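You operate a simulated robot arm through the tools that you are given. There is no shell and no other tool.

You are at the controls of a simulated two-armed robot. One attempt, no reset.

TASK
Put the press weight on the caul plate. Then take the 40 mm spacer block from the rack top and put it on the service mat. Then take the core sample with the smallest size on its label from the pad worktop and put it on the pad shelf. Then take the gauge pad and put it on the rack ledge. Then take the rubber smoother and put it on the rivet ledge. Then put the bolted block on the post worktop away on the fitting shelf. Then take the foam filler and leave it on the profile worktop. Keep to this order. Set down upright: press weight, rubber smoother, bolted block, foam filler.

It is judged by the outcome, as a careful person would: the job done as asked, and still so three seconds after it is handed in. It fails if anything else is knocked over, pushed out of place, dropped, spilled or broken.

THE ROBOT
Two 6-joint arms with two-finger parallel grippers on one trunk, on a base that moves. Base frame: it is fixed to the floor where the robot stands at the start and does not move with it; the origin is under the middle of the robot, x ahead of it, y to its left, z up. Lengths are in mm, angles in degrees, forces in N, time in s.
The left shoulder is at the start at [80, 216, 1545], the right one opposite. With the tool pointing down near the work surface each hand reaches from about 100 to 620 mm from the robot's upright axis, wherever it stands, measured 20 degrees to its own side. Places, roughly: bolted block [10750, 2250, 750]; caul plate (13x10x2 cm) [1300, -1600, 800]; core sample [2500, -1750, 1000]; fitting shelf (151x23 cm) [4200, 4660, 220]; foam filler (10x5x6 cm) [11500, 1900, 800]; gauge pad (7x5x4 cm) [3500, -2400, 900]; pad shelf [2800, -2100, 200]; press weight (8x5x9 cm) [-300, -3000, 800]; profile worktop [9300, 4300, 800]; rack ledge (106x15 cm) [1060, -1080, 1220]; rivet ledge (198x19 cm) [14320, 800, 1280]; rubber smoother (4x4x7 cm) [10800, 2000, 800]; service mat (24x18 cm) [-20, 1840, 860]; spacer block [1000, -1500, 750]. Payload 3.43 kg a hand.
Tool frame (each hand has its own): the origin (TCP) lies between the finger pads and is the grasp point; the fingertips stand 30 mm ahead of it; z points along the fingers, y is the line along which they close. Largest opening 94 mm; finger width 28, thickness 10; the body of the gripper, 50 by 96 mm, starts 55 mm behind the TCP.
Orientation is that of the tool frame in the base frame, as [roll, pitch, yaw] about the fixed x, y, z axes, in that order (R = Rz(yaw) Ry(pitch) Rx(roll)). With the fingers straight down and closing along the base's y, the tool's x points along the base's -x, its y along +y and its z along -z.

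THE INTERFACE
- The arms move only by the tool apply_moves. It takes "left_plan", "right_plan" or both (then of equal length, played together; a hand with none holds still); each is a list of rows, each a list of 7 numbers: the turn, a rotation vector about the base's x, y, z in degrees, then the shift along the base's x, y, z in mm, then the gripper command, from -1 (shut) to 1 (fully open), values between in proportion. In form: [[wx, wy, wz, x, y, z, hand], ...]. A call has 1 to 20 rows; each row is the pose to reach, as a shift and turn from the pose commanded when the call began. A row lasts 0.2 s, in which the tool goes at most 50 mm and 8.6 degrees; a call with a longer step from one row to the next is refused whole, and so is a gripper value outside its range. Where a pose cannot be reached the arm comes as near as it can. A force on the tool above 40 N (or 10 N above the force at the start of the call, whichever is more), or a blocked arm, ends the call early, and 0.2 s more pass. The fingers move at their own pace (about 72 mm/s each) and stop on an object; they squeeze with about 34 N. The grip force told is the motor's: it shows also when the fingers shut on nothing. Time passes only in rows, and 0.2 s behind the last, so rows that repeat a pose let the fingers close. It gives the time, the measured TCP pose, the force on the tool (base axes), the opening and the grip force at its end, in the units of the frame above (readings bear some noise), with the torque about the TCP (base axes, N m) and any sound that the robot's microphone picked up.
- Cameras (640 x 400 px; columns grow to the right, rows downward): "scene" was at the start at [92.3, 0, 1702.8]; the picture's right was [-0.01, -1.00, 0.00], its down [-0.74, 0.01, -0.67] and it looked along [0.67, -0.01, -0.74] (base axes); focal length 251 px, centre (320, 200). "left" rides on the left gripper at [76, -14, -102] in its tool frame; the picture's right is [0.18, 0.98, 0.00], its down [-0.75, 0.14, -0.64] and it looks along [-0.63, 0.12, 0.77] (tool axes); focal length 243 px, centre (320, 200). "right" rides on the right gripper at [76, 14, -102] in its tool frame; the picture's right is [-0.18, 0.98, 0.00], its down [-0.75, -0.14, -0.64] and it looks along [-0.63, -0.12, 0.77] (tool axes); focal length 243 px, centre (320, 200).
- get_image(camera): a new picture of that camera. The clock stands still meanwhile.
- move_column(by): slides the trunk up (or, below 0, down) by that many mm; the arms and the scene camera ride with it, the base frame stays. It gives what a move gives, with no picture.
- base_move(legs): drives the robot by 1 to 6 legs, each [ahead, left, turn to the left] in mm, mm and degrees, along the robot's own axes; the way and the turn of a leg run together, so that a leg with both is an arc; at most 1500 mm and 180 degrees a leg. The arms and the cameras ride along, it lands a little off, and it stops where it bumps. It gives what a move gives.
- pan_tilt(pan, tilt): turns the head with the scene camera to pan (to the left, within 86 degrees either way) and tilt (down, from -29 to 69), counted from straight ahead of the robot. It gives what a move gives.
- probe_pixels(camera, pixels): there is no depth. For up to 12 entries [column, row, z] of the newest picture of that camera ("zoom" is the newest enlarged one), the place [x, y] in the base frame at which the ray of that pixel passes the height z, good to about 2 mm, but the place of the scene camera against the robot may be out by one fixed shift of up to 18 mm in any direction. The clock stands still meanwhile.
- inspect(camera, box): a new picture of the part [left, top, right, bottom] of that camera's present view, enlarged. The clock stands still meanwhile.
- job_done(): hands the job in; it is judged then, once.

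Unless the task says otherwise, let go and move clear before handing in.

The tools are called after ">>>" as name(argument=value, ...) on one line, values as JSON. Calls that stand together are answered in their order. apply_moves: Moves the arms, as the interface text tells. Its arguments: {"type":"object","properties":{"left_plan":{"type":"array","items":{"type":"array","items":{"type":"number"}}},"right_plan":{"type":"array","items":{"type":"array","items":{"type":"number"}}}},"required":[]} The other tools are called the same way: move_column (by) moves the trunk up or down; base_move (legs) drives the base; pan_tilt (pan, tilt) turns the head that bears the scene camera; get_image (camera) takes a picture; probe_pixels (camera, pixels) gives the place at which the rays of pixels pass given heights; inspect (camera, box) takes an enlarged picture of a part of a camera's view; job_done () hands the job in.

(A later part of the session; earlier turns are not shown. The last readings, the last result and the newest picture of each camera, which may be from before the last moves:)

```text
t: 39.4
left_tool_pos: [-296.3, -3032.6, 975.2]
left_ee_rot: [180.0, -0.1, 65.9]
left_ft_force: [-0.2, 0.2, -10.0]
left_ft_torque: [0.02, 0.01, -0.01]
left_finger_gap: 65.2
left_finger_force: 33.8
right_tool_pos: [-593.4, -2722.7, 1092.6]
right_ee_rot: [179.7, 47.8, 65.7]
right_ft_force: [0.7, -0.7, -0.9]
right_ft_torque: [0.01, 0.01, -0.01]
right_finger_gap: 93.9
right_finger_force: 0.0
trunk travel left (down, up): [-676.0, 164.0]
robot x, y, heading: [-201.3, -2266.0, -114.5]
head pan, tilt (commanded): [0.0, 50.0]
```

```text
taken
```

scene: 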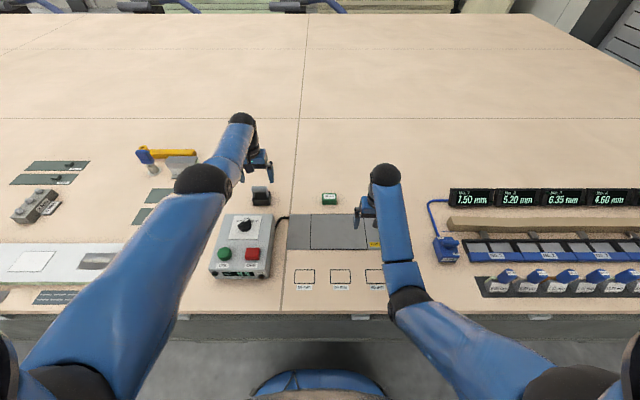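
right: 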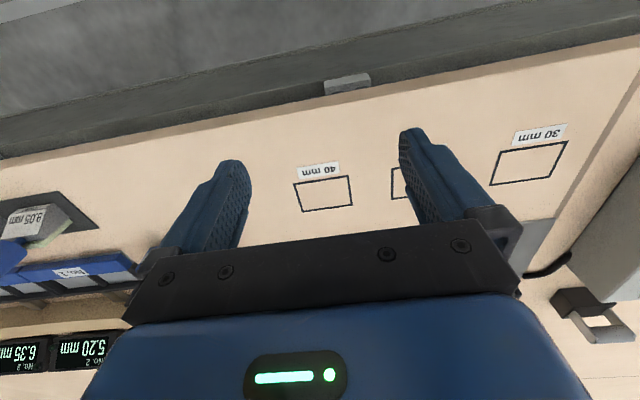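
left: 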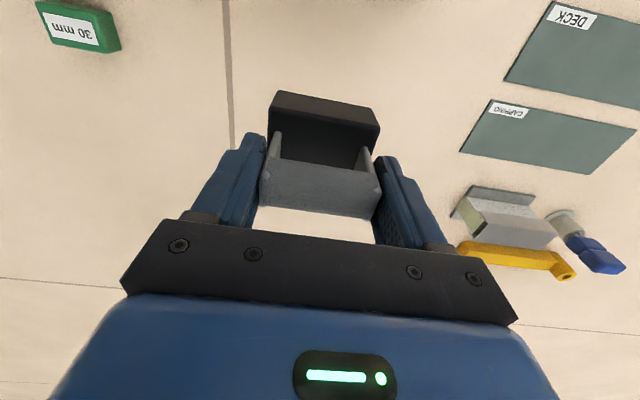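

Lifted cleanly (about 10 N load). Now I'll back away from the worktop, passing above the control box.

>>> base_move(legs=[[-540, 0, 0]])

>>> apply_moves(left_plan=[[0, 0, 0, 12, 27, 0, -1], [0, 0, 0, 24, 55, 0, -1], [0, 0, 0, 37, 82, 0, -1], [0, 0, 0, 49, 110, 0, -1], [0, 0, 0, 57, 128, 0, -1]], right_plan=[[0, 0, 0, 0, 0, 0, 1], [0, 0, 0, 0, 0, 0, 1], [0, 0, 0, 0, 0, 0, 1], [0, 0, 0, 0, 0, 0, 1], [0, 0, 0, 0, 0, 0, 1]])

>>> pan_tilt(pan=86, tilt=40)

>>> get_image(camera="scene")

```text
t: 42.5
left_tool_pos: [-77.9, -2544.9, 973.7]
left_ee_rot: [-180.0, -0.1, 65.8]
left_ft_force: [-0.2, -0.2, -9.3]
left_ft_torque: [0.04, 0.01, 0.0]
left_finger_gap: 65.4
left_finger_force: 34.6
right_tool_pos: [-373.4, -2235.7, 1091.8]
right_ee_rot: [179.7, 47.8, 65.6]
right_ft_force: [0.5, 0.2, -1.2]
right_ft_torque: [0.02, 0.0, 0.0]
right_finger_gap: 93.6
right_finger_force: 0.1
trunk travel left (down, up): [-676.0, 164.0]
robot x, y, heading: [19.4, -1776.8, -114.2]
head pan, tilt (commanded): [0.0, 50.0]
```

```text
t: 43.7
left_tool_pos: [-30.2, -2432.1, 959.2]
left_ee_rot: [180.0, 0.1, 65.7]
left_ft_force: [0.4, -0.1, -10.1]
left_ft_torque: [0.04, 0.0, -0.03]
left_finger_gap: 65.2
left_finger_force: 33.6
left hand out of reach, approached as far as the arm can: row 4, 5
right_tool_pos: [-373.5, -2232.7, 1092.0]
right_ee_rot: [179.8, 47.9, 65.6]
right_ft_force: [-0.1, 0.7, 0.9]
right_ft_torque: [0.0, 0.0, 0.03]
right_finger_gap: 94.1
right_finger_force: 0.1
trunk travel left (down, up): [-676.0, 164.0]
robot x, y, heading: [15.9, -1781.2, -114.0]
head pan, tilt (commanded): [0.0, 50.0]
```

```text
t: 45.3
left_tool_pos: [-30.0, -2432.0, 959.5]
left_ee_rot: [180.0, 0.1, 65.7]
left_ft_force: [-0.4, -0.1, -10.1]
left_ft_torque: [0.05, -0.01, 0.01]
left_finger_gap: 65.3
left_finger_force: 33.6
right_tool_pos: [-374.1, -2233.4, 1092.4]
right_ee_rot: [179.7, 47.9, 65.7]
right_ft_force: [0.8, -0.1, -0.9]
right_ft_torque: [-0.01, -0.02, -0.01]
right_finger_gap: 94.1
right_finger_force: 0.0
trunk travel left (down, up): [-676.0, 164.0]
robot x, y, heading: [17.1, -1777.5, -114.7]
head pan, tilt (commanded): [85.9, 40.0]
```

```text
taken
```

scene: 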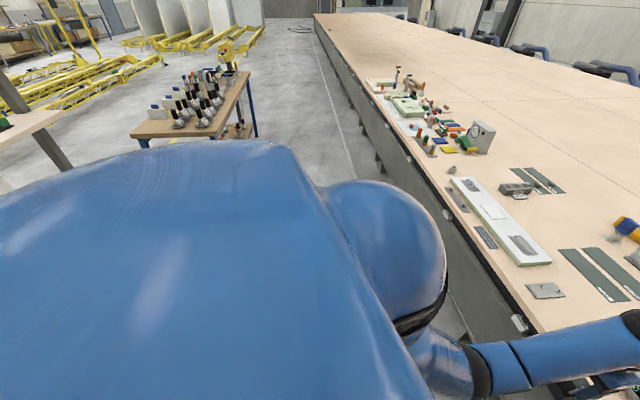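

The chest blocks the left view. I'll turn left 90° to face down the aisle, with both hands over open floor, and look again.

>>> base_move(legs=[[-60, 0, 0], [0, 0, 90]])

>>> pan_tilt(pan=50, tilt=40)

>>> get_image(camera="scene")

```text
t: 50.2
left_tool_pos: [697.3, -1759.4, 959.0]
left_ee_rot: [180.0, 0.0, 156.7]
left_ft_force: [-0.4, 0.2, -9.0]
left_ft_torque: [0.02, 0.06, 0.01]
left_finger_gap: 65.0
left_finger_force: 34.1
right_tool_pos: [504.8, -2107.3, 1093.1]
right_ee_rot: [179.7, 47.9, 156.7]
right_ft_force: [0.0, -0.2, 0.4]
right_ft_torque: [-0.01, -0.07, 0.0]
right_finger_gap: 94.0
right_finger_force: 0.1
trunk travel left (down, up): [-676.0, 164.0]
robot x, y, heading: [43.2, -1724.8, -23.4]
head pan, tilt (commanded): [85.9, 40.0]
```

```text
t: 51.2
left_tool_pos: [695.8, -1758.8, 959.4]
left_ee_rot: [180.0, 0.0, 156.7]
left_ft_force: [0.1, -0.7, -10.2]
left_ft_torque: [-0.03, 0.03, 0.05]
left_finger_gap: 65.0
left_finger_force: 33.8
right_tool_pos: [505.3, -2107.6, 1091.9]
right_ee_rot: [179.7, 48.0, 156.6]
right_ft_force: [-0.1, 0.2, 0.0]
right_ft_torque: [-0.02, -0.01, 0.01]
right_finger_gap: 93.8
right_finger_force: 0.0
trunk travel left (down, up): [-676.0, 164.0]
robot x, y, heading: [43.1, -1725.2, -23.3]
head pan, tilt (commanded): [50.0, 40.0]
```

```text
taken
```

scene: 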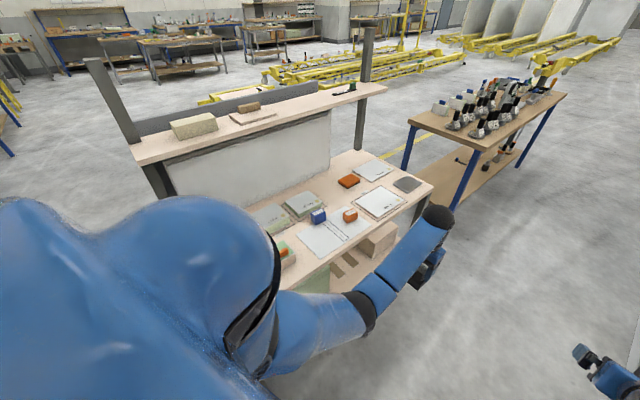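

Now the rack top is visible with several blocks and plates. Zooming in.

>>> inspect(camera="scene", box=[240, 140, 450, 290])

>>> inspect(camera="scene", box=[320, 150, 440, 230])

>>> inspect(camera="scene", box=[400, 40, 600, 220])

```text
2.67 times, centred on (345, 215) of scene
```

zoom: 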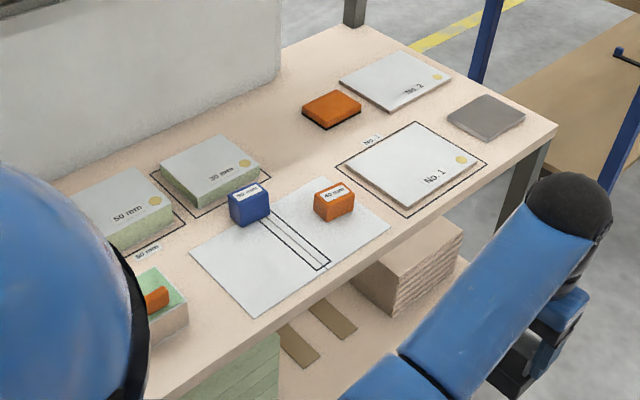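

```text
5.00 times, centred on (380, 190) of scene
```

zoom: 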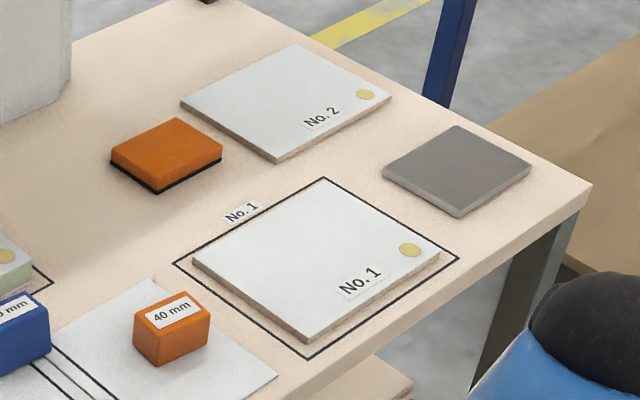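

```text
2.22 times, centred on (500, 130) of scene
```

zoom: 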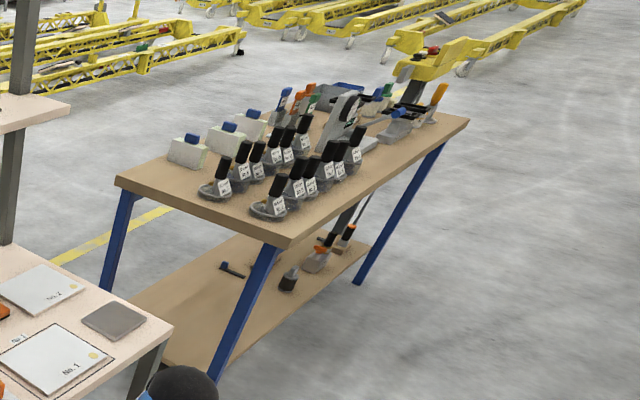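

The grey plate at zoom (457,170) = scene (407,184) is the caul plate; the 40 mm spacer is the small orange block at scene (350,215). I'll probe positions.

>>> probe_pixels(camera="scene", pixels=[[407.4, 184, 720], [407.4, 184, 770], [350, 217, 720], [350, 217, 770], [434.4, 187, 720], [434.4, 187, 770], [386, 85, 1220], [131, 158, 1220], [430, 223, 0], [563, 97, 850], [406, 120, 850], [463, 146, 850]])

```text
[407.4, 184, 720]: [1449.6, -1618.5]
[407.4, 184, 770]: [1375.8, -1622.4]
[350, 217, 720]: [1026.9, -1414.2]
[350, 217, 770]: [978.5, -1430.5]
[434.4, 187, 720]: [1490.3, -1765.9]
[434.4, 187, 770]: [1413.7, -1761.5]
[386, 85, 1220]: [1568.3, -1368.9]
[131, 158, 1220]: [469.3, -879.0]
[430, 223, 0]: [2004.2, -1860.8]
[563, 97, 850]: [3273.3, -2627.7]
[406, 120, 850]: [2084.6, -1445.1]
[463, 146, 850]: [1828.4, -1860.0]
```

The caul plate sits near the rack's far back corner, about 110 mm in from the aisle-side edge. I'll raise the trunk for clearance, drive along the aisle, turn left to face the rack, then look.

>>> move_column(by=120)

>>> base_move(legs=[[900, 0, 0], [0, 0, 89.5]])

>>> pan_tilt(pan=-20, tilt=45)

>>> get_image(camera="scene")

```text
t: 52.7
left_tool_pos: [697.6, -1759.5, 1078.7]
left_ee_rot: [179.9, 0.0, 156.7]
left_ft_force: [0.7, -0.5, -9.9]
left_ft_torque: [-0.01, 0.0, 0.0]
left_finger_gap: 65.4
left_finger_force: 34.0
right_tool_pos: [504.9, -2107.2, 1211.2]
right_ee_rot: [179.7, 47.9, 156.6]
right_ft_force: [-0.7, -0.3, 0.6]
right_ft_torque: [-0.01, 0.0, -0.01]
right_finger_gap: 94.2
right_finger_force: 0.1
trunk travel left (down, up): [-796.0, 44.0]
robot x, y, heading: [41.1, -1721.5, -23.2]
head pan, tilt (commanded): [50.0, 40.0]
```

```text
t: 61.3
left_tool_pos: [921.0, -1429.2, 1078.3]
left_ee_rot: [-180.0, 0.0, -112.9]
left_ft_force: [-0.8, 0.0, -9.4]
left_ft_torque: [-0.06, 0.01, -0.02]
left_finger_gap: 64.9
left_finger_force: 34.3
right_tool_pos: [1267.5, -1619.9, 1213.0]
right_ee_rot: [179.8, 47.9, -113.0]
right_ft_force: [-0.1, -0.5, -0.5]
right_ft_torque: [-0.03, -0.01, 0.0]
right_finger_gap: 93.8
right_finger_force: 0.0
trunk travel left (down, up): [-796.0, 44.0]
robot x, y, heading: [886.5, -2087.2, 67.0]
head pan, tilt (commanded): [50.0, 40.0]
```

```text
t: 62.8
left_tool_pos: [919.7, -1429.9, 1079.2]
left_ee_rot: [-180.0, 0.0, -112.9]
left_ft_force: [0.3, -0.3, -9.6]
left_ft_torque: [-0.03, 0.03, -0.01]
left_finger_gap: 64.9
left_finger_force: 33.5
right_tool_pos: [1267.7, -1620.7, 1213.5]
right_ee_rot: [179.7, 47.9, -113.1]
right_ft_force: [-0.2, -0.4, 0.2]
right_ft_torque: [0.0, -0.01, -0.01]
right_finger_gap: 93.8
right_finger_force: 0.1
trunk travel left (down, up): [-796.0, 44.0]
robot x, y, heading: [889.3, -2082.2, 66.7]
head pan, tilt (commanded): [-20.0, 45.0]
```

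```text
taken
```

scene: 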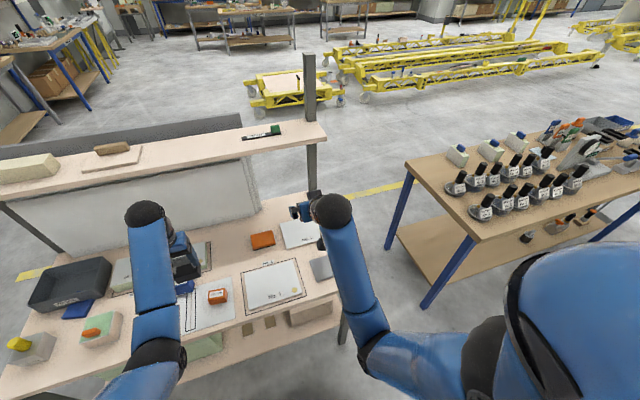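

I'm facing the rack (heading 66.7°). I'll slide right 480 mm so the left hand comes over the caul plate.

>>> base_move(legs=[[0, -480, 0]])

>>> pan_tilt(pan=10, tilt=50)

>>> get_image(camera="scene")

>>> get_image(camera="left")

```text
t: 65.6
left_tool_pos: [1352.1, -1613.2, 1078.6]
left_ee_rot: [-179.9, 0.0, -113.1]
left_ft_force: [0.1, -0.2, -11.1]
left_ft_torque: [-0.06, 0.01, 0.0]
left_finger_gap: 64.6
left_finger_force: 34.3
right_tool_pos: [1699.3, -1803.6, 1212.8]
right_ee_rot: [179.8, 47.9, -113.0]
right_ft_force: [0.3, -0.1, 1.0]
right_ft_torque: [0.01, -0.02, 0.0]
right_finger_gap: 93.9
right_finger_force: 0.0
trunk travel left (down, up): [-796.0, 44.0]
robot x, y, heading: [1321.9, -2264.2, 67.0]
head pan, tilt (commanded): [-20.0, 45.0]
```

```text
t: 66.5
left_tool_pos: [1353.7, -1613.7, 1078.9]
left_ee_rot: [180.0, -0.1, -113.1]
left_ft_force: [0.1, 0.5, -9.8]
left_ft_torque: [-0.03, 0.04, -0.01]
left_finger_gap: 64.8
left_finger_force: 34.0
right_tool_pos: [1702.5, -1804.2, 1211.8]
right_ee_rot: [179.7, 47.9, -113.2]
right_ft_force: [-0.3, 0.6, -0.8]
right_ft_torque: [0.07, -0.01, 0.01]
right_finger_gap: 94.0
right_finger_force: 0.1
trunk travel left (down, up): [-796.0, 44.0]
robot x, y, heading: [1321.4, -2269.0, 67.0]
head pan, tilt (commanded): [10.0, 50.0]
```

```text
taken
```

scene: 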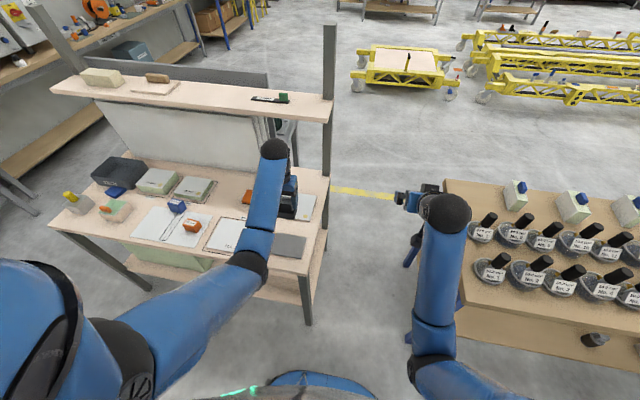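

```text
taken
```

left: 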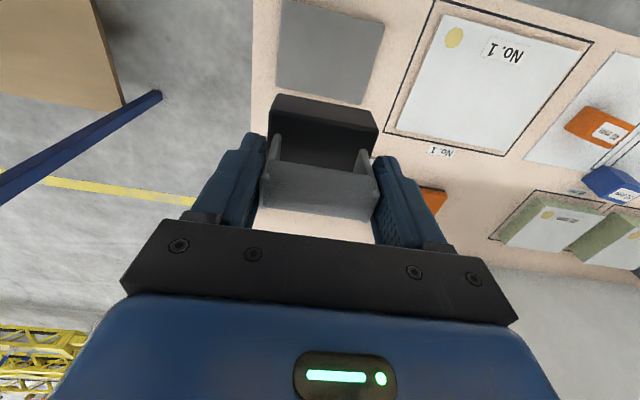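

The left camera shows the caul plate at about (330,50), slightly nearer to me than the weight. I'll probe its corners at several heights, then use a second height to triangulate.

>>> probe_pixels(camera="left", pixels=[[283, 2, 740], [383, 22, 740], [360, 103, 740], [278, 83, 740], [283, 2, 780], [383, 22, 780], [360, 103, 780], [278, 83, 780], [427, 146, 740], [427, 146, 780]])

>>> probe_pixels(camera="scene", pixels=[[277, 233, 740], [307, 237, 740], [301, 259, 740], [271, 252, 740], [277, 233, 780], [307, 237, 780], [301, 259, 780], [271, 252, 780], [308, 275, 740], [308, 275, 780]])

>>> inspect(camera="scene", box=[180, 180, 340, 290])

```text
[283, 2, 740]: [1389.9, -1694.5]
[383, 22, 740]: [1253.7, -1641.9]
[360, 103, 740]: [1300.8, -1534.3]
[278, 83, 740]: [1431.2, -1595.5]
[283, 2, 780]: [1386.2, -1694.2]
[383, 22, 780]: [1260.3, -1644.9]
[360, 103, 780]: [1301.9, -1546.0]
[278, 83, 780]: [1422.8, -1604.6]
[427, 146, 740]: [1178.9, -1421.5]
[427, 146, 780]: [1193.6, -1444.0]
```

```text
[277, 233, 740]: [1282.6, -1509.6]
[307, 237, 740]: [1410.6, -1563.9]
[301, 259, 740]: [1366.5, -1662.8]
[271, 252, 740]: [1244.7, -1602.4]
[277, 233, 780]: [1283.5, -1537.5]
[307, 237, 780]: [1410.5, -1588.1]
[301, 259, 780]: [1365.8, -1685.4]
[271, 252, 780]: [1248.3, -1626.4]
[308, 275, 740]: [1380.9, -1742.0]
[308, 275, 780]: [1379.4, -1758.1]
```

```text
3.64 times, centred on (260, 235) of scene
```

zoom: 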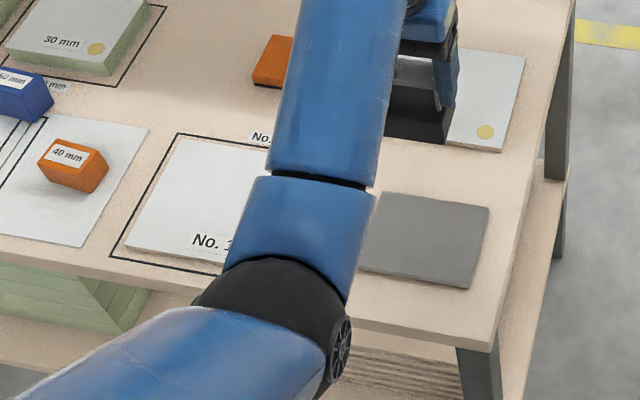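

The plate measures 130x100 mm at z≈785-795, centred near (1343,-1622). I'll shift the hand there and lower the trunk 100 mm, then look again to pin down the height.

>>> apply_moves(left_plan=[[0, 0, 0, -10, -8, 0, -1], [0, 0, 0, -10, -8, 0, -1]])

>>> move_column(by=-100)

>>> get_image(camera="left")

```text
t: 67.1
left_tool_pos: [1345.1, -1618.0, 1073.5]
left_ee_rot: [-180.0, 0.1, -113.1]
left_ft_force: [-0.7, -0.6, -10.1]
left_ft_torque: [-0.04, 0.0, 0.01]
left_finger_gap: 65.1
left_finger_force: 33.7
left hand out of reach, approached as far as the arm can: row 1, 2
right_tool_pos: [1702.5, -1804.3, 1212.2]
right_ee_rot: [179.7, 48.0, -113.2]
right_ft_force: [-0.1, -0.5, -0.4]
right_ft_torque: [0.02, 0.02, 0.02]
right_finger_gap: 94.1
right_finger_force: 0.0
trunk travel left (down, up): [-796.0, 44.0]
robot x, y, heading: [1318.2, -2265.0, 67.0]
head pan, tilt (commanded): [10.0, 50.0]
```

```text
t: 68.4
left_tool_pos: [1344.7, -1617.1, 973.8]
left_ee_rot: [180.0, 0.0, -113.2]
left_ft_force: [0.4, 0.2, -9.6]
left_ft_torque: [-0.07, -0.01, 0.01]
left_finger_gap: 65.0
left_finger_force: 34.0
right_tool_pos: [1701.2, -1803.0, 1112.8]
right_ee_rot: [179.7, 47.9, -113.1]
right_ft_force: [-0.9, 0.2, 0.1]
right_ft_torque: [0.0, -0.03, 0.01]
right_finger_gap: 94.2
right_finger_force: 0.0
trunk travel left (down, up): [-696.0, 144.0]
robot x, y, heading: [1319.2, -2265.4, 66.9]
head pan, tilt (commanded): [10.0, 50.0]
```

```text
taken
```

left: 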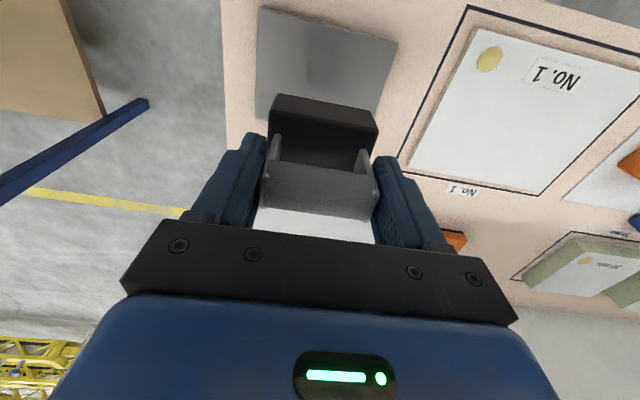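

Compare the same plate corners from this lower viewpoint.

>>> inspect(camera="left", box=[230, 0, 430, 130])

>>> probe_pixels(camera="left", pixels=[[260, 7, 740], [260, 7, 770], [260, 7, 800], [397, 40, 740], [397, 40, 770], [397, 40, 800], [254, 115, 740], [254, 115, 770], [254, 115, 800], [478, 190, 740], [478, 190, 780]])

```text
3.08 times, centred on (330, 65) of left
```

zoom: 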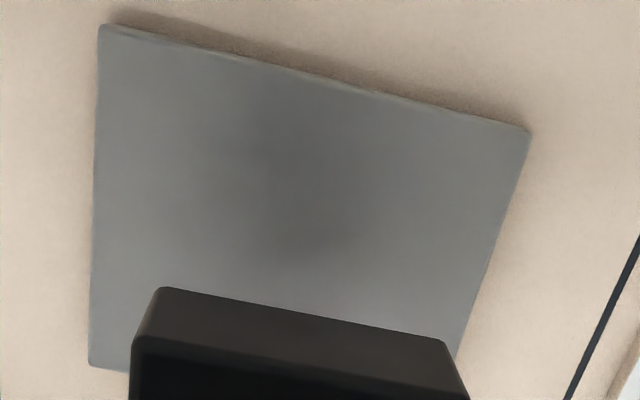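

```text
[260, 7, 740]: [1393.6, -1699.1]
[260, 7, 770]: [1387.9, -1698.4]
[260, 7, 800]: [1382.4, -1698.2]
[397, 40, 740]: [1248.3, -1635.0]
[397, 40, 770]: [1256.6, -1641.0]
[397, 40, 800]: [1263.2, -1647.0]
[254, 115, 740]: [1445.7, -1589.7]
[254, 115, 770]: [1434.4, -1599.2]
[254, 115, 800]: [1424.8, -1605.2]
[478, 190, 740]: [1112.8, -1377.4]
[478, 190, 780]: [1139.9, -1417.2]
```

Both views agree: plate top is z≈800, centre ≈(1344,-1627). I'll lower the trunk 70, then use the arm to shift 10 mm back and go down, watching the forces.

>>> move_column(by=-70)

>>> apply_moves(left_plan=[[0, 0, 0, 0, -3, -6, -1], [0, 0, 0, 0, -7, -12, -1], [0, 0, 0, -1, -10, -18, -1], [0, 0, 0, -1, -10, -18, -1]])

>>> get_image(camera="left")

```text
t: 69.5
left_tool_pos: [1344.8, -1617.8, 903.8]
left_ee_rot: [180.0, 0.0, -113.1]
left_ft_force: [0.1, -0.1, -10.6]
left_ft_torque: [-0.03, 0.02, 0.02]
left_finger_gap: 64.9
left_finger_force: 33.8
right_tool_pos: [1702.8, -1803.5, 1042.9]
right_ee_rot: [179.7, 47.8, -113.2]
right_ft_force: [0.7, 0.3, 0.7]
right_ft_torque: [-0.01, -0.01, -0.02]
right_finger_gap: 93.7
right_finger_force: 0.1
trunk travel left (down, up): [-626.0, 214.0]
robot x, y, heading: [1323.8, -2269.0, 67.1]
head pan, tilt (commanded): [10.0, 50.0]
```

```text
t: 70.5
left_tool_pos: [1343.9, -1626.7, 889.2]
left_ee_rot: [-180.0, 0.5, -113.2]
left_ft_force: [1.7, 4.7, 9.6]
left_ft_torque: [-0.13, -0.08, 0.01]
left_finger_gap: 64.7
left_finger_force: 33.7
right_tool_pos: [1701.6, -1805.1, 1042.9]
right_ee_rot: [179.7, 48.0, -113.2]
right_ft_force: [-0.4, 0.1, 0.4]
right_ft_torque: [0.0, 0.0, -0.02]
right_finger_gap: 94.3
right_finger_force: 0.0
trunk travel left (down, up): [-626.0, 214.0]
robot x, y, heading: [1325.6, -2267.4, 67.2]
head pan, tilt (commanded): [10.0, 50.0]
```

```text
taken
```

left: 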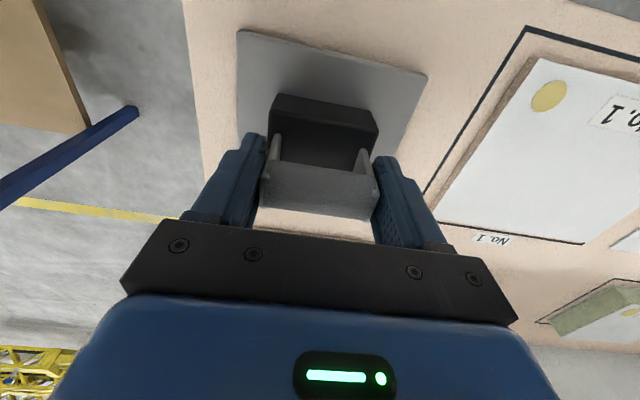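

The force flipped from -10 to +9.6 N at TCP z 889, so the weight is touching the plate (top ≈812). I'll check centring in the left view before release.

>>> inspect(camera="left", box=[220, 20, 440, 160])

>>> probe_pixels(camera="left", pixels=[[238, 32, 812], [427, 77, 812], [280, 94, 812], [376, 112, 812], [236, 130, 812]])

```text
2.86 times, centred on (330, 90) of left
```

zoom: 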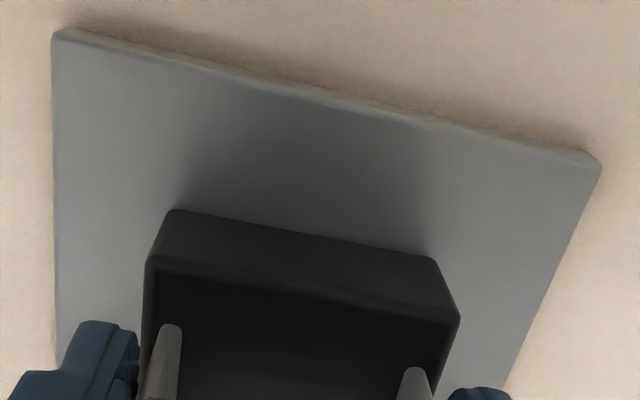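

```text
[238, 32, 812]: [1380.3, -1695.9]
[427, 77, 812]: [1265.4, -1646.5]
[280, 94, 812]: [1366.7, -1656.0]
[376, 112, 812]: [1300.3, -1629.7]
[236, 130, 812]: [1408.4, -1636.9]
```

The weight is centred on the plate with about 25-30 mm margins all round and in contact. Releasing and then going straight up.

>>> apply_moves(left_plan=[[0, 0, 0, 0, 0, 2, -1], [0, 0, 0, 0, 0, 2, -0.2], [0, 0, 0, 0, 0, 2, 1], [0, 0, 0, 0, 0, 2, 1], [0, 0, 0, 0, 0, 2, 1]])

>>> move_column(by=120)

>>> get_image(camera="left")

```text
t: 71.7
left_tool_pos: [1344.2, -1628.6, 888.0]
left_ee_rot: [-179.9, 0.2, -113.1]
left_ft_force: [-0.7, 0.4, -0.4]
left_ft_torque: [0.02, 0.0, -0.03]
left_finger_gap: 94.1
left_finger_force: 0.0
right_tool_pos: [1702.7, -1805.4, 1043.9]
right_ee_rot: [179.8, 47.9, -113.2]
right_ft_force: [0.5, -0.2, -0.2]
right_ft_torque: [0.01, 0.0, 0.0]
right_finger_gap: 94.1
right_finger_force: 0.1
trunk travel left (down, up): [-626.0, 214.0]
robot x, y, heading: [1319.7, -2269.9, 66.7]
head pan, tilt (commanded): [10.0, 50.0]
```

```text
t: 73.2
left_tool_pos: [1343.0, -1627.7, 1009.3]
left_ee_rot: [-179.9, 0.2, -113.1]
left_ft_force: [-0.6, 0.2, 0.7]
left_ft_torque: [0.02, 0.03, 0.04]
left_finger_gap: 94.0
left_finger_force: 0.1
right_tool_pos: [1701.5, -1805.3, 1161.9]
right_ee_rot: [179.6, 47.9, -113.3]
right_ft_force: [0.5, -0.3, 0.7]
right_ft_torque: [0.0, 0.02, 0.01]
right_finger_gap: 94.0
right_finger_force: 0.1
trunk travel left (down, up): [-746.0, 94.0]
robot x, y, heading: [1318.9, -2268.3, 66.8]
head pan, tilt (commanded): [10.0, 50.0]
```

```text
taken
```

left: 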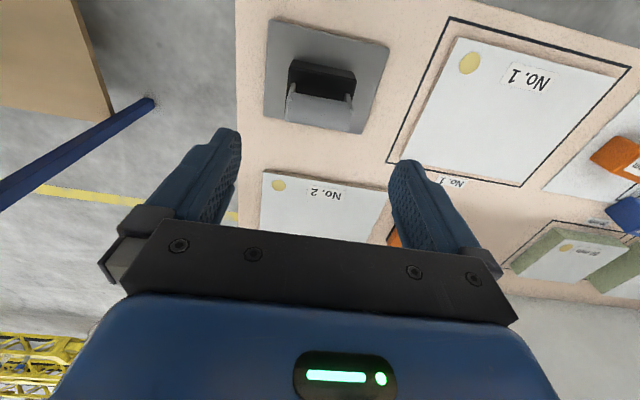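

The weight stands on the caul plate, upright and centred. Next: slide left about 410 mm to bring the left hand over the orange 40 mm spacer block.

>>> base_move(legs=[[0, 410, 0]])

>>> get_image(camera="left")

>>> get_image(camera="scene")

```text
t: 75.8
left_tool_pos: [967.5, -1467.2, 1010.6]
left_ee_rot: [179.9, 0.2, -113.3]
left_ft_force: [-0.4, 0.6, 0.8]
left_ft_torque: [0.01, 0.02, -0.02]
left_finger_gap: 93.8
left_finger_force: 0.1
right_tool_pos: [1325.9, -1645.5, 1163.8]
right_ee_rot: [179.5, 48.0, -113.5]
right_ft_force: [0.3, -0.5, -0.6]
right_ft_torque: [0.05, 0.05, 0.01]
right_finger_gap: 94.0
right_finger_force: 0.1
trunk travel left (down, up): [-746.0, 94.0]
robot x, y, heading: [942.7, -2104.7, 66.7]
head pan, tilt (commanded): [10.0, 50.0]
```

```text
taken
```

left: 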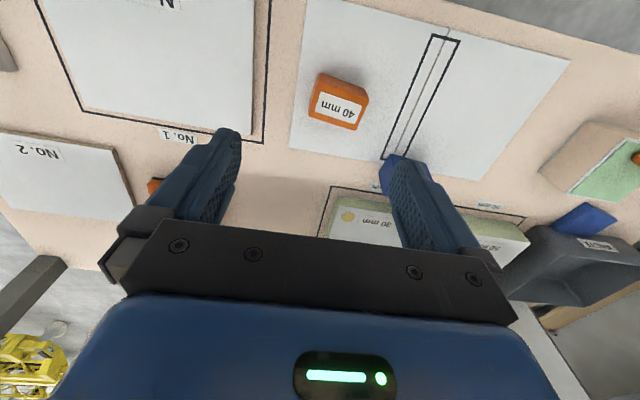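

```text
taken
```

scene: 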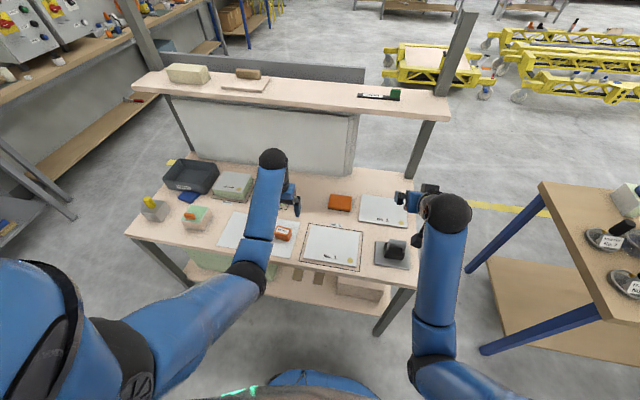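

The orange "40 mm" block is at (338,102) in the left view. Enlarge and probe its corners.

>>> inspect(camera="left", box=[280, 50, 400, 150])

>>> probe_pixels(camera="left", pixels=[[434, 35, 785], [461, 40, 785], [410, 160, 785], [382, 157, 785], [304, 0, 785], [570, 62, 785]])

```text
4.00 times, centred on (340, 100) of left
```

zoom: 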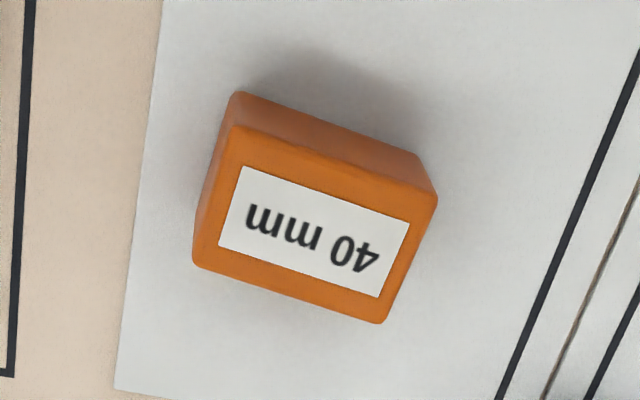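

```text
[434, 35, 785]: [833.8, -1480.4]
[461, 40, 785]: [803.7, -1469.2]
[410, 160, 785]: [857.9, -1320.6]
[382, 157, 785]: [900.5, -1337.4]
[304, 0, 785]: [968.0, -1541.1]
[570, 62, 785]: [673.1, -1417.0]
```

Probe block top corners at z=815-835 to find size.

>>> probe_pixels(camera="left", pixels=[[318.75, 82, 820], [369.25, 98.25, 820], [308.75, 115.5, 820], [355, 130.5, 820], [318.75, 82, 840], [369.25, 98.25, 840], [308.75, 115.5, 840], [355, 130.5, 840], [319, 73, 790], [366, 89, 790]])

>>> inspect(camera="scene", box=[130, 160, 300, 270])

```text
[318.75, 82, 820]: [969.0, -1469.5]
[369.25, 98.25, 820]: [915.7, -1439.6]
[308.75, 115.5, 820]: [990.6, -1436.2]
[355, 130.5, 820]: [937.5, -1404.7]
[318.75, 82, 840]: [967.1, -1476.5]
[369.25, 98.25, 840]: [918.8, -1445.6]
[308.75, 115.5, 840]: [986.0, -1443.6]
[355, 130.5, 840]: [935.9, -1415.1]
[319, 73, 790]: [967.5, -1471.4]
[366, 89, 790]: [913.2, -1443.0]
```

```text
3.64 times, centred on (215, 215) of scene
```

zoom: 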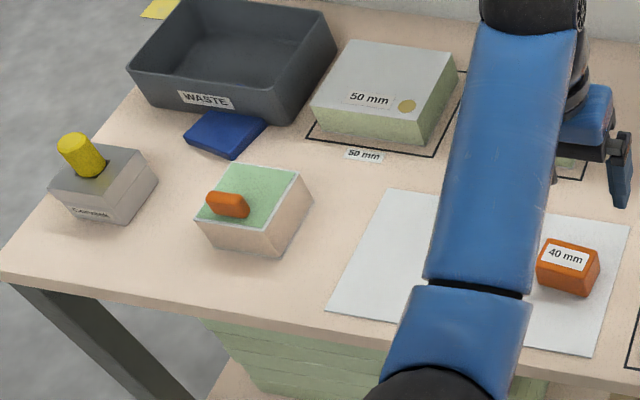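

The spacer is about 60x40x30 mm, centred (953,-1437), long axis at 150.5°; I'll close along its length. Move over it, rotate -6°, and lower partway.

>>> apply_moves(left_plan=[[0, 0, -3.1, -7, 15, 0, 1], [0, 0, -6.2, -14.5, 29.7, 0, 1], [0, 0, -6.2, -14.5, 29.7, 0, 1]])

>>> move_column(by=-120)

>>> get_image(camera="left")

```text
t: 76.6
left_tool_pos: [951.0, -1437.4, 1011.4]
left_ee_rot: [179.9, 0.2, -119.5]
left_ft_force: [-0.1, -0.3, 0.1]
left_ft_torque: [0.04, -0.02, 0.02]
left_finger_gap: 94.2
left_finger_force: 0.0
right_tool_pos: [1324.2, -1644.6, 1162.0]
right_ee_rot: [179.7, 48.0, -113.4]
right_ft_force: [0.3, 0.0, -0.3]
right_ft_torque: [-0.02, 0.02, -0.01]
right_finger_gap: 94.1
right_finger_force: 0.1
trunk travel left (down, up): [-746.0, 94.0]
robot x, y, heading: [940.7, -2108.4, 66.7]
head pan, tilt (commanded): [10.0, 50.0]
```

```text
t: 78.1
left_tool_pos: [950.7, -1436.0, 890.2]
left_ee_rot: [179.9, 0.2, -119.5]
left_ft_force: [-1.1, -0.7, 0.8]
left_ft_torque: [-0.01, -0.02, 0.02]
left_finger_gap: 93.9
left_finger_force: 0.2
right_tool_pos: [1324.8, -1644.7, 1042.6]
right_ee_rot: [179.7, 48.0, -113.4]
right_ft_force: [-0.7, -0.5, 0.1]
right_ft_torque: [-0.02, -0.04, -0.01]
right_finger_gap: 94.0
right_finger_force: 0.0
trunk travel left (down, up): [-626.0, 214.0]
robot x, y, heading: [940.8, -2107.6, 66.5]
head pan, tilt (commanded): [10.0, 50.0]
```

```text
taken
```

left: 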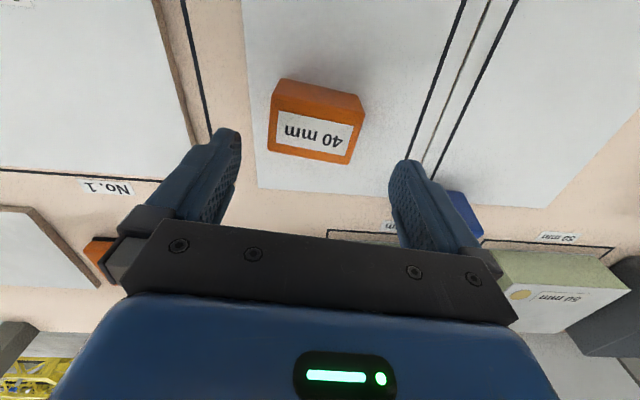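

Block is centred between the fingers and aligned. Lower with the arm for force feedback, to TCP z≈826.

>>> apply_moves(left_plan=[[0, 0, 0, 0, 0, -20, 1], [0, 0, 0, 0, 0, -40, 1], [0, 0, 0, 0, 0, -54, 1], [0, 0, 0, 0, 0, -64, 1], [0, 0, 0, 0, 0, -64, 1]])

>>> get_image(camera="left")

```text
t: 79.3
left_tool_pos: [951.2, -1437.2, 833.9]
left_ee_rot: [179.8, 0.8, -119.5]
left_ft_force: [-0.4, 3.7, 39.2]
left_ft_torque: [-1.29, -1.37, 0.18]
left_finger_gap: 92.9
left_finger_force: 0.1
right_tool_pos: [1323.5, -1648.8, 1046.0]
right_ee_rot: [179.6, 48.2, -113.5]
right_ft_force: [-0.2, 0.5, 0.4]
right_ft_torque: [0.03, -0.01, 0.01]
right_finger_gap: 94.0
right_finger_force: 0.0
trunk travel left (down, up): [-626.0, 214.0]
robot x, y, heading: [939.2, -2107.9, 67.0]
head pan, tilt (commanded): [10.0, 50.0]
```

```text
taken
```

left: 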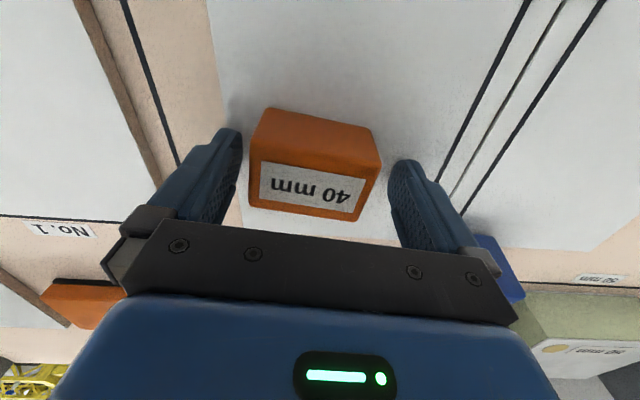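

The right fingertip touched down at TCP z≈834 (39 N), so the tabletop is near z≈802. I'll lift a few mm to unload, then close on the block.

>>> apply_moves(left_plan=[[0, 0, 0, 0, 0, 12, 1], [0, 0, 0, 0, 0, 12, 1]])

>>> apply_moves(left_plan=[[0, 0, 0, 0, 0, 0, -1], [0, 0, 0, 0, 0, 0, -1], [0, 0, 0, 0, 0, 0, -1], [0, 0, 0, 0, 0, 0, -1]])

>>> get_image(camera="left")

```text
t: 79.9
left_tool_pos: [949.5, -1437.9, 836.1]
left_ee_rot: [-180.0, 0.0, -119.5]
left_ft_force: [-0.5, -0.6, 0.5]
left_ft_torque: [0.01, 0.02, -0.02]
left_finger_gap: 94.0
left_finger_force: 0.1
right_tool_pos: [1324.2, -1643.8, 1042.3]
right_ee_rot: [179.7, 47.9, -113.4]
right_ft_force: [-0.7, -0.7, 0.6]
right_ft_torque: [0.02, -0.01, 0.01]
right_finger_gap: 93.9
right_finger_force: 0.1
trunk travel left (down, up): [-626.0, 214.0]
robot x, y, heading: [941.9, -2105.6, 66.9]
head pan, tilt (commanded): [10.0, 50.0]
```

```text
t: 80.9
left_tool_pos: [950.1, -1436.0, 837.8]
left_ee_rot: [179.9, 0.1, -119.5]
left_ft_force: [-0.2, -0.4, 0.8]
left_ft_torque: [0.02, 0.01, -0.01]
left_finger_gap: 63.9
left_finger_force: 34.1
right_tool_pos: [1324.2, -1645.3, 1041.8]
right_ee_rot: [179.7, 48.0, -113.4]
right_ft_force: [0.1, 0.0, -0.1]
right_ft_torque: [-0.01, 0.02, 0.0]
right_finger_gap: 93.6
right_finger_force: 0.0
trunk travel left (down, up): [-626.0, 214.0]
robot x, y, heading: [940.8, -2106.0, 66.4]
head pan, tilt (commanded): [10.0, 50.0]
```

```text
taken
```

left: 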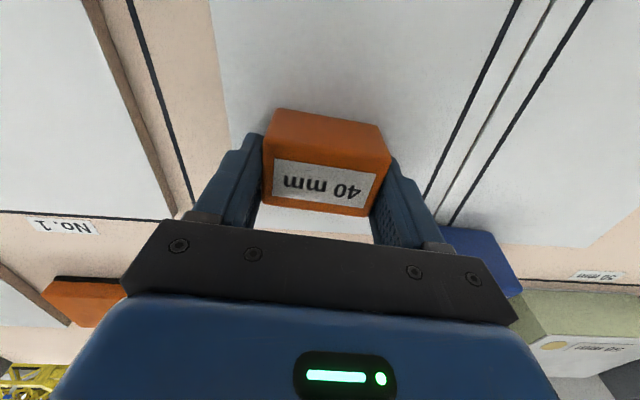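

Gripped at 63.9 mm. Lift with the trunk and check the hold.

>>> move_column(by=180)

>>> get_image(camera="left")

```text
t: 82.9
left_tool_pos: [950.1, -1435.9, 1016.9]
left_ee_rot: [-180.0, 0.2, -119.6]
left_ft_force: [-0.6, -0.6, -1.9]
left_ft_torque: [-0.01, -0.01, 0.02]
left_finger_gap: 63.6
left_finger_force: 34.3
right_tool_pos: [1323.6, -1644.1, 1222.6]
right_ee_rot: [179.8, 47.8, -113.3]
right_ft_force: [-1.0, 0.5, 0.4]
right_ft_torque: [-0.02, 0.0, -0.01]
right_finger_gap: 94.1
right_finger_force: 0.1
trunk travel left (down, up): [-806.0, 34.0]
robot x, y, heading: [943.4, -2107.6, 66.6]
head pan, tilt (commanded): [10.0, 50.0]
```

```text
taken
```

left: 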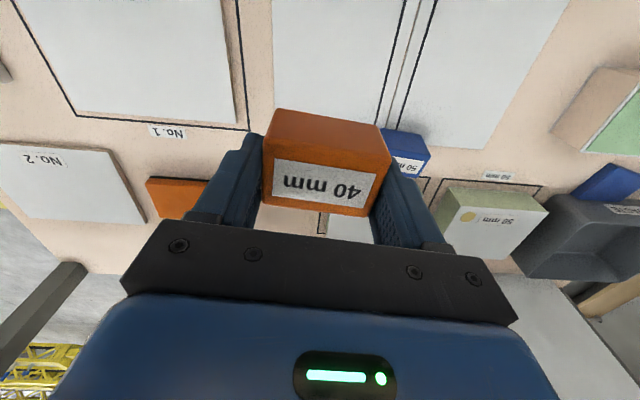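

Holding the spacer. Now I'll back out, slide left along the aisle past the rack's near end, and drive back toward the start area.

>>> base_move(legs=[[-150, 0, 0], [0, 1450, 0]])

>>> pan_tilt(pan=0, tilt=30)

>>> get_image(camera="scene")

```text
t: 91.1
left_tool_pos: [-431.9, -984.5, 1017.7]
left_ee_rot: [179.9, 0.2, -120.6]
left_ft_force: [-0.5, -0.1, -0.7]
left_ft_torque: [0.03, -0.04, 0.01]
left_finger_gap: 63.8
left_finger_force: 34.1
right_tool_pos: [-63.4, -1199.3, 1222.2]
right_ee_rot: [179.6, 48.0, -114.5]
right_ft_force: [0.1, 0.4, 0.1]
right_ft_torque: [0.01, 0.0, 0.01]
right_finger_gap: 94.0
right_finger_force: 0.0
trunk travel left (down, up): [-806.0, 34.0]
robot x, y, heading: [-454.4, -1653.8, 65.6]
head pan, tilt (commanded): [10.0, 50.0]
```

```text
t: 91.9
left_tool_pos: [-433.0, -984.4, 1017.8]
left_ee_rot: [180.0, 0.2, -120.6]
left_ft_force: [-0.3, -0.1, -1.3]
left_ft_torque: [0.0, -0.01, 0.03]
left_finger_gap: 63.9
left_finger_force: 34.1
right_tool_pos: [-63.1, -1200.4, 1222.3]
right_ee_rot: [179.8, 47.9, -114.5]
right_ft_force: [0.1, 0.0, 0.3]
right_ft_torque: [0.03, 0.01, -0.03]
right_finger_gap: 93.9
right_finger_force: 0.1
trunk travel left (down, up): [-806.0, 34.0]
robot x, y, heading: [-457.2, -1652.4, 65.8]
head pan, tilt (commanded): [0.0, 30.0]
```

```text
taken
```

scene: 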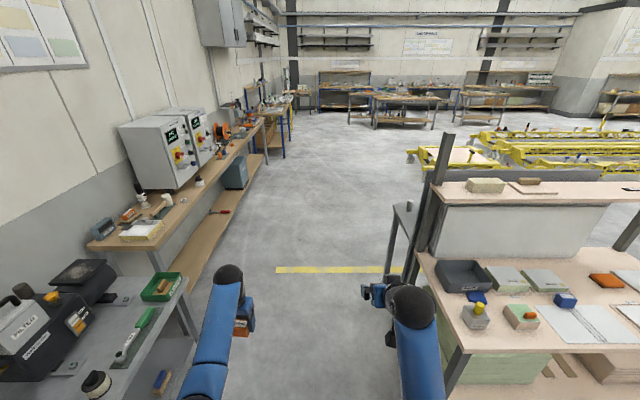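

The corridor ahead is clear; the service mat should be on the wall bench ahead-left around (270,105). Zoom to check.

>>> inspect(camera="scene", box=[200, 70, 320, 160])

>>> inspect(camera="scene", box=[80, 100, 300, 280])

>>> probe_pixels(camera="scene", pixels=[[250, 330, 0], [200, 300, 800], [150, 270, 800], [266, 155, 200], [268, 118, 850], [293, 105, 850], [280, 155, 0], [390, 270, 0], [276, 270, 0]])

```text
4.44 times, centred on (260, 115) of scene
```

zoom: 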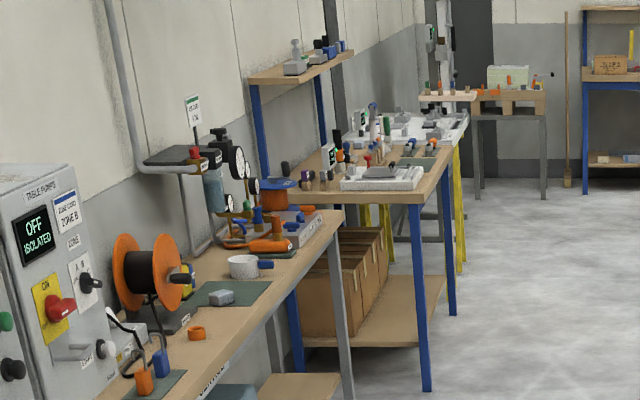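

```text
2.22 times, centred on (190, 190) of scene
```

zoom: 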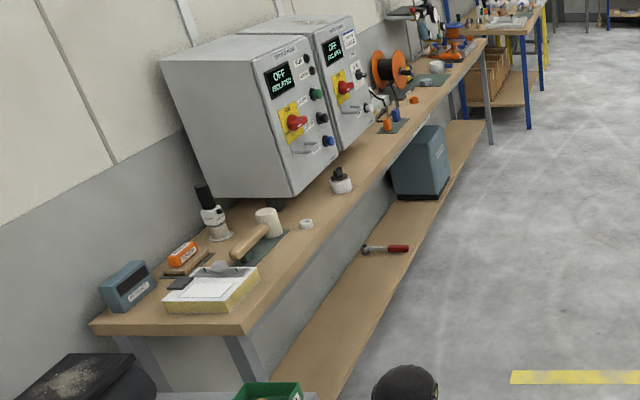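

```text
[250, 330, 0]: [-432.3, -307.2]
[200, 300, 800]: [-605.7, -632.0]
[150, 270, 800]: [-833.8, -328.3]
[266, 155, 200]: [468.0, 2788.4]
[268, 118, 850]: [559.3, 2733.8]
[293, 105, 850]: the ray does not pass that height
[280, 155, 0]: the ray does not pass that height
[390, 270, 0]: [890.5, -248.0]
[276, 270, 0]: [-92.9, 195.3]
```

I'll drive ahead along the clear corridor, then look at the wall bench more closely.

>>> base_move(legs=[[1000, 0, 0], [1000, 0, 0]])

>>> pan_tilt(pan=35, tilt=25)

>>> get_image(camera="scene")

```text
t: 101.9
left_tool_pos: [399.8, 837.6, 1018.0]
left_ee_rot: [-180.0, 0.3, -120.8]
left_ft_force: [0.3, -0.3, -1.6]
left_ft_torque: [0.01, -0.04, -0.01]
left_finger_gap: 63.7
left_finger_force: 34.3
right_tool_pos: [766.3, 618.9, 1223.5]
right_ee_rot: [179.7, 48.1, -114.9]
right_ft_force: [-1.0, 0.0, -1.2]
right_ft_torque: [-0.05, -0.02, -0.03]
right_finger_gap: 93.9
right_finger_force: 0.0
trunk travel left (down, up): [-806.0, 34.0]
robot x, y, heading: [374.9, 168.5, 65.4]
head pan, tilt (commanded): [0.0, 30.0]
```

```text
t: 102.9
left_tool_pos: [400.0, 837.1, 1016.0]
left_ee_rot: [179.9, 0.3, -120.8]
left_ft_force: [-0.5, 0.4, -1.2]
left_ft_torque: [-0.02, -0.01, 0.0]
left_finger_gap: 64.1
left_finger_force: 34.0
right_tool_pos: [766.7, 619.6, 1222.6]
right_ee_rot: [179.7, 47.9, -114.9]
right_ft_force: [-0.2, -0.4, 0.2]
right_ft_torque: [0.0, 0.0, -0.01]
right_finger_gap: 94.0
right_finger_force: 0.1
trunk travel left (down, up): [-806.0, 34.0]
robot x, y, heading: [374.1, 168.1, 65.4]
head pan, tilt (commanded): [35.0, 25.0]
```

```text
taken
```

scene: 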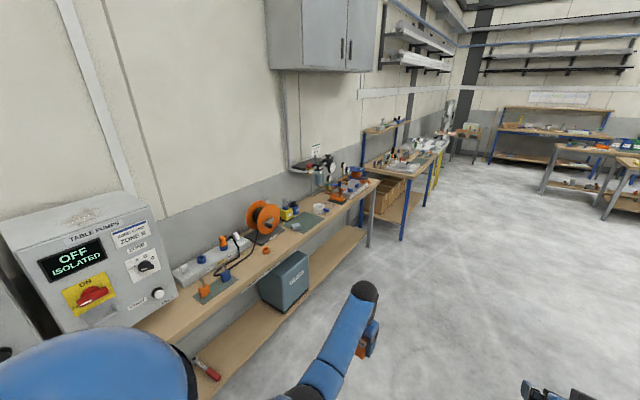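

Zoom on the bench section at (190-380, 160-310) to find the service mat.

>>> inspect(camera="scene", box=[180, 150, 400, 310])

>>> inspect(camera="scene", box=[260, 160, 390, 250])

>>> probe_pixels(camera="scene", pixels=[[302, 223, 860], [302, 223, 830], [213, 290, 860], [213, 290, 830], [375, 183, 860], [196, 335, 860]])

```text
2.50 times, centred on (290, 230) of scene
```

zoom: 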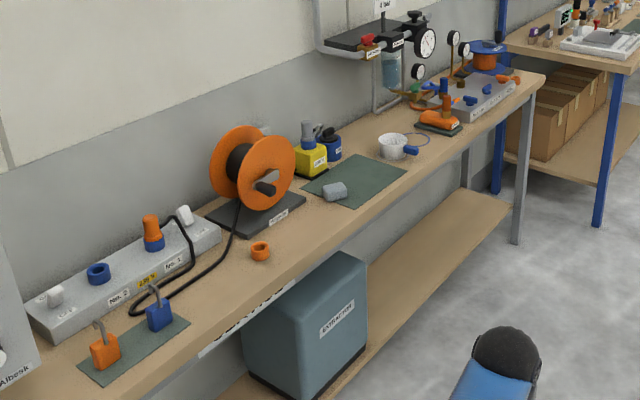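

```text
4.44 times, centred on (325, 205) of scene
```

zoom: 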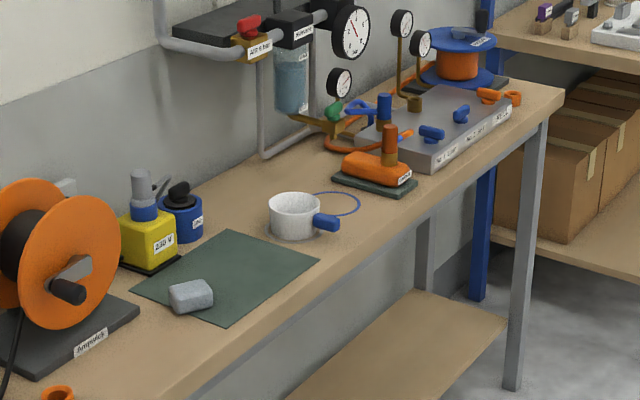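

```text
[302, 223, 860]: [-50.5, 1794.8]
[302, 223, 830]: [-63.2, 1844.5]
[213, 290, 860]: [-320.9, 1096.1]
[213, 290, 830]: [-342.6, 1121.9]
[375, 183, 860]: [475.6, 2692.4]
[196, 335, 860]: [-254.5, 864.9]
```

The service mat is the green mat at about (-50,1800), with a grey block on one side of it. I'll drive up level with it and turn left to face the bench.

>>> base_move(legs=[[1500, 0, 0], [0, 0, 90]])

>>> pan_tilt(pan=0, tilt=35)

>>> get_image(camera="scene")

```text
t: 114.1
left_tool_pos: [336.6, 1564.1, 1018.3]
left_ee_rot: [-180.0, 0.2, -31.8]
left_ft_force: [-1.0, 0.2, -1.3]
left_ft_torque: [-0.01, -0.01, -0.02]
left_finger_gap: 63.8
left_finger_force: 34.2
right_tool_pos: [561.0, 1929.7, 1223.2]
right_ee_rot: [179.8, 47.9, -25.6]
right_ft_force: [0.1, 0.1, 0.1]
right_ft_torque: [-0.01, 0.0, -0.01]
right_finger_gap: 94.0
right_finger_force: 0.1
trunk travel left (down, up): [-806.0, 34.0]
robot x, y, heading: [1004.6, 1527.5, 154.3]
head pan, tilt (commanded): [35.0, 25.0]
```

```text
t: 115.2
left_tool_pos: [336.2, 1563.3, 1018.2]
left_ee_rot: [180.0, 0.3, -31.8]
left_ft_force: [-0.5, 0.1, -1.5]
left_ft_torque: [-0.01, -0.03, 0.0]
left_finger_gap: 63.8
left_finger_force: 33.8
right_tool_pos: [559.6, 1928.2, 1223.8]
right_ee_rot: [179.7, 47.9, -25.6]
right_ft_force: [-0.9, -0.5, 0.1]
right_ft_torque: [-0.03, 0.0, -0.02]
right_finger_gap: 94.2
right_finger_force: 0.1
trunk travel left (down, up): [-806.0, 34.0]
robot x, y, heading: [1006.1, 1528.5, 154.5]
head pan, tilt (commanded): [0.0, 35.0]
```

```text
taken
```

scene: 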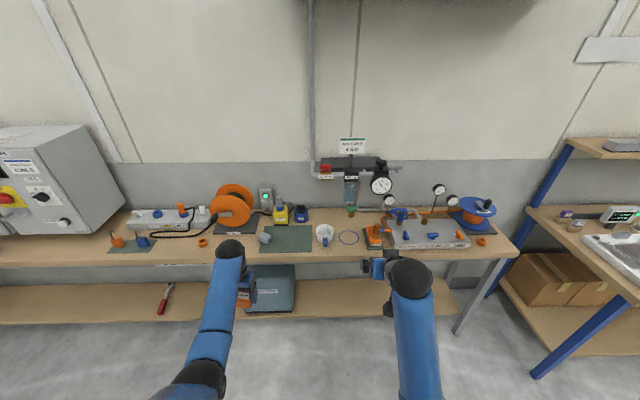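

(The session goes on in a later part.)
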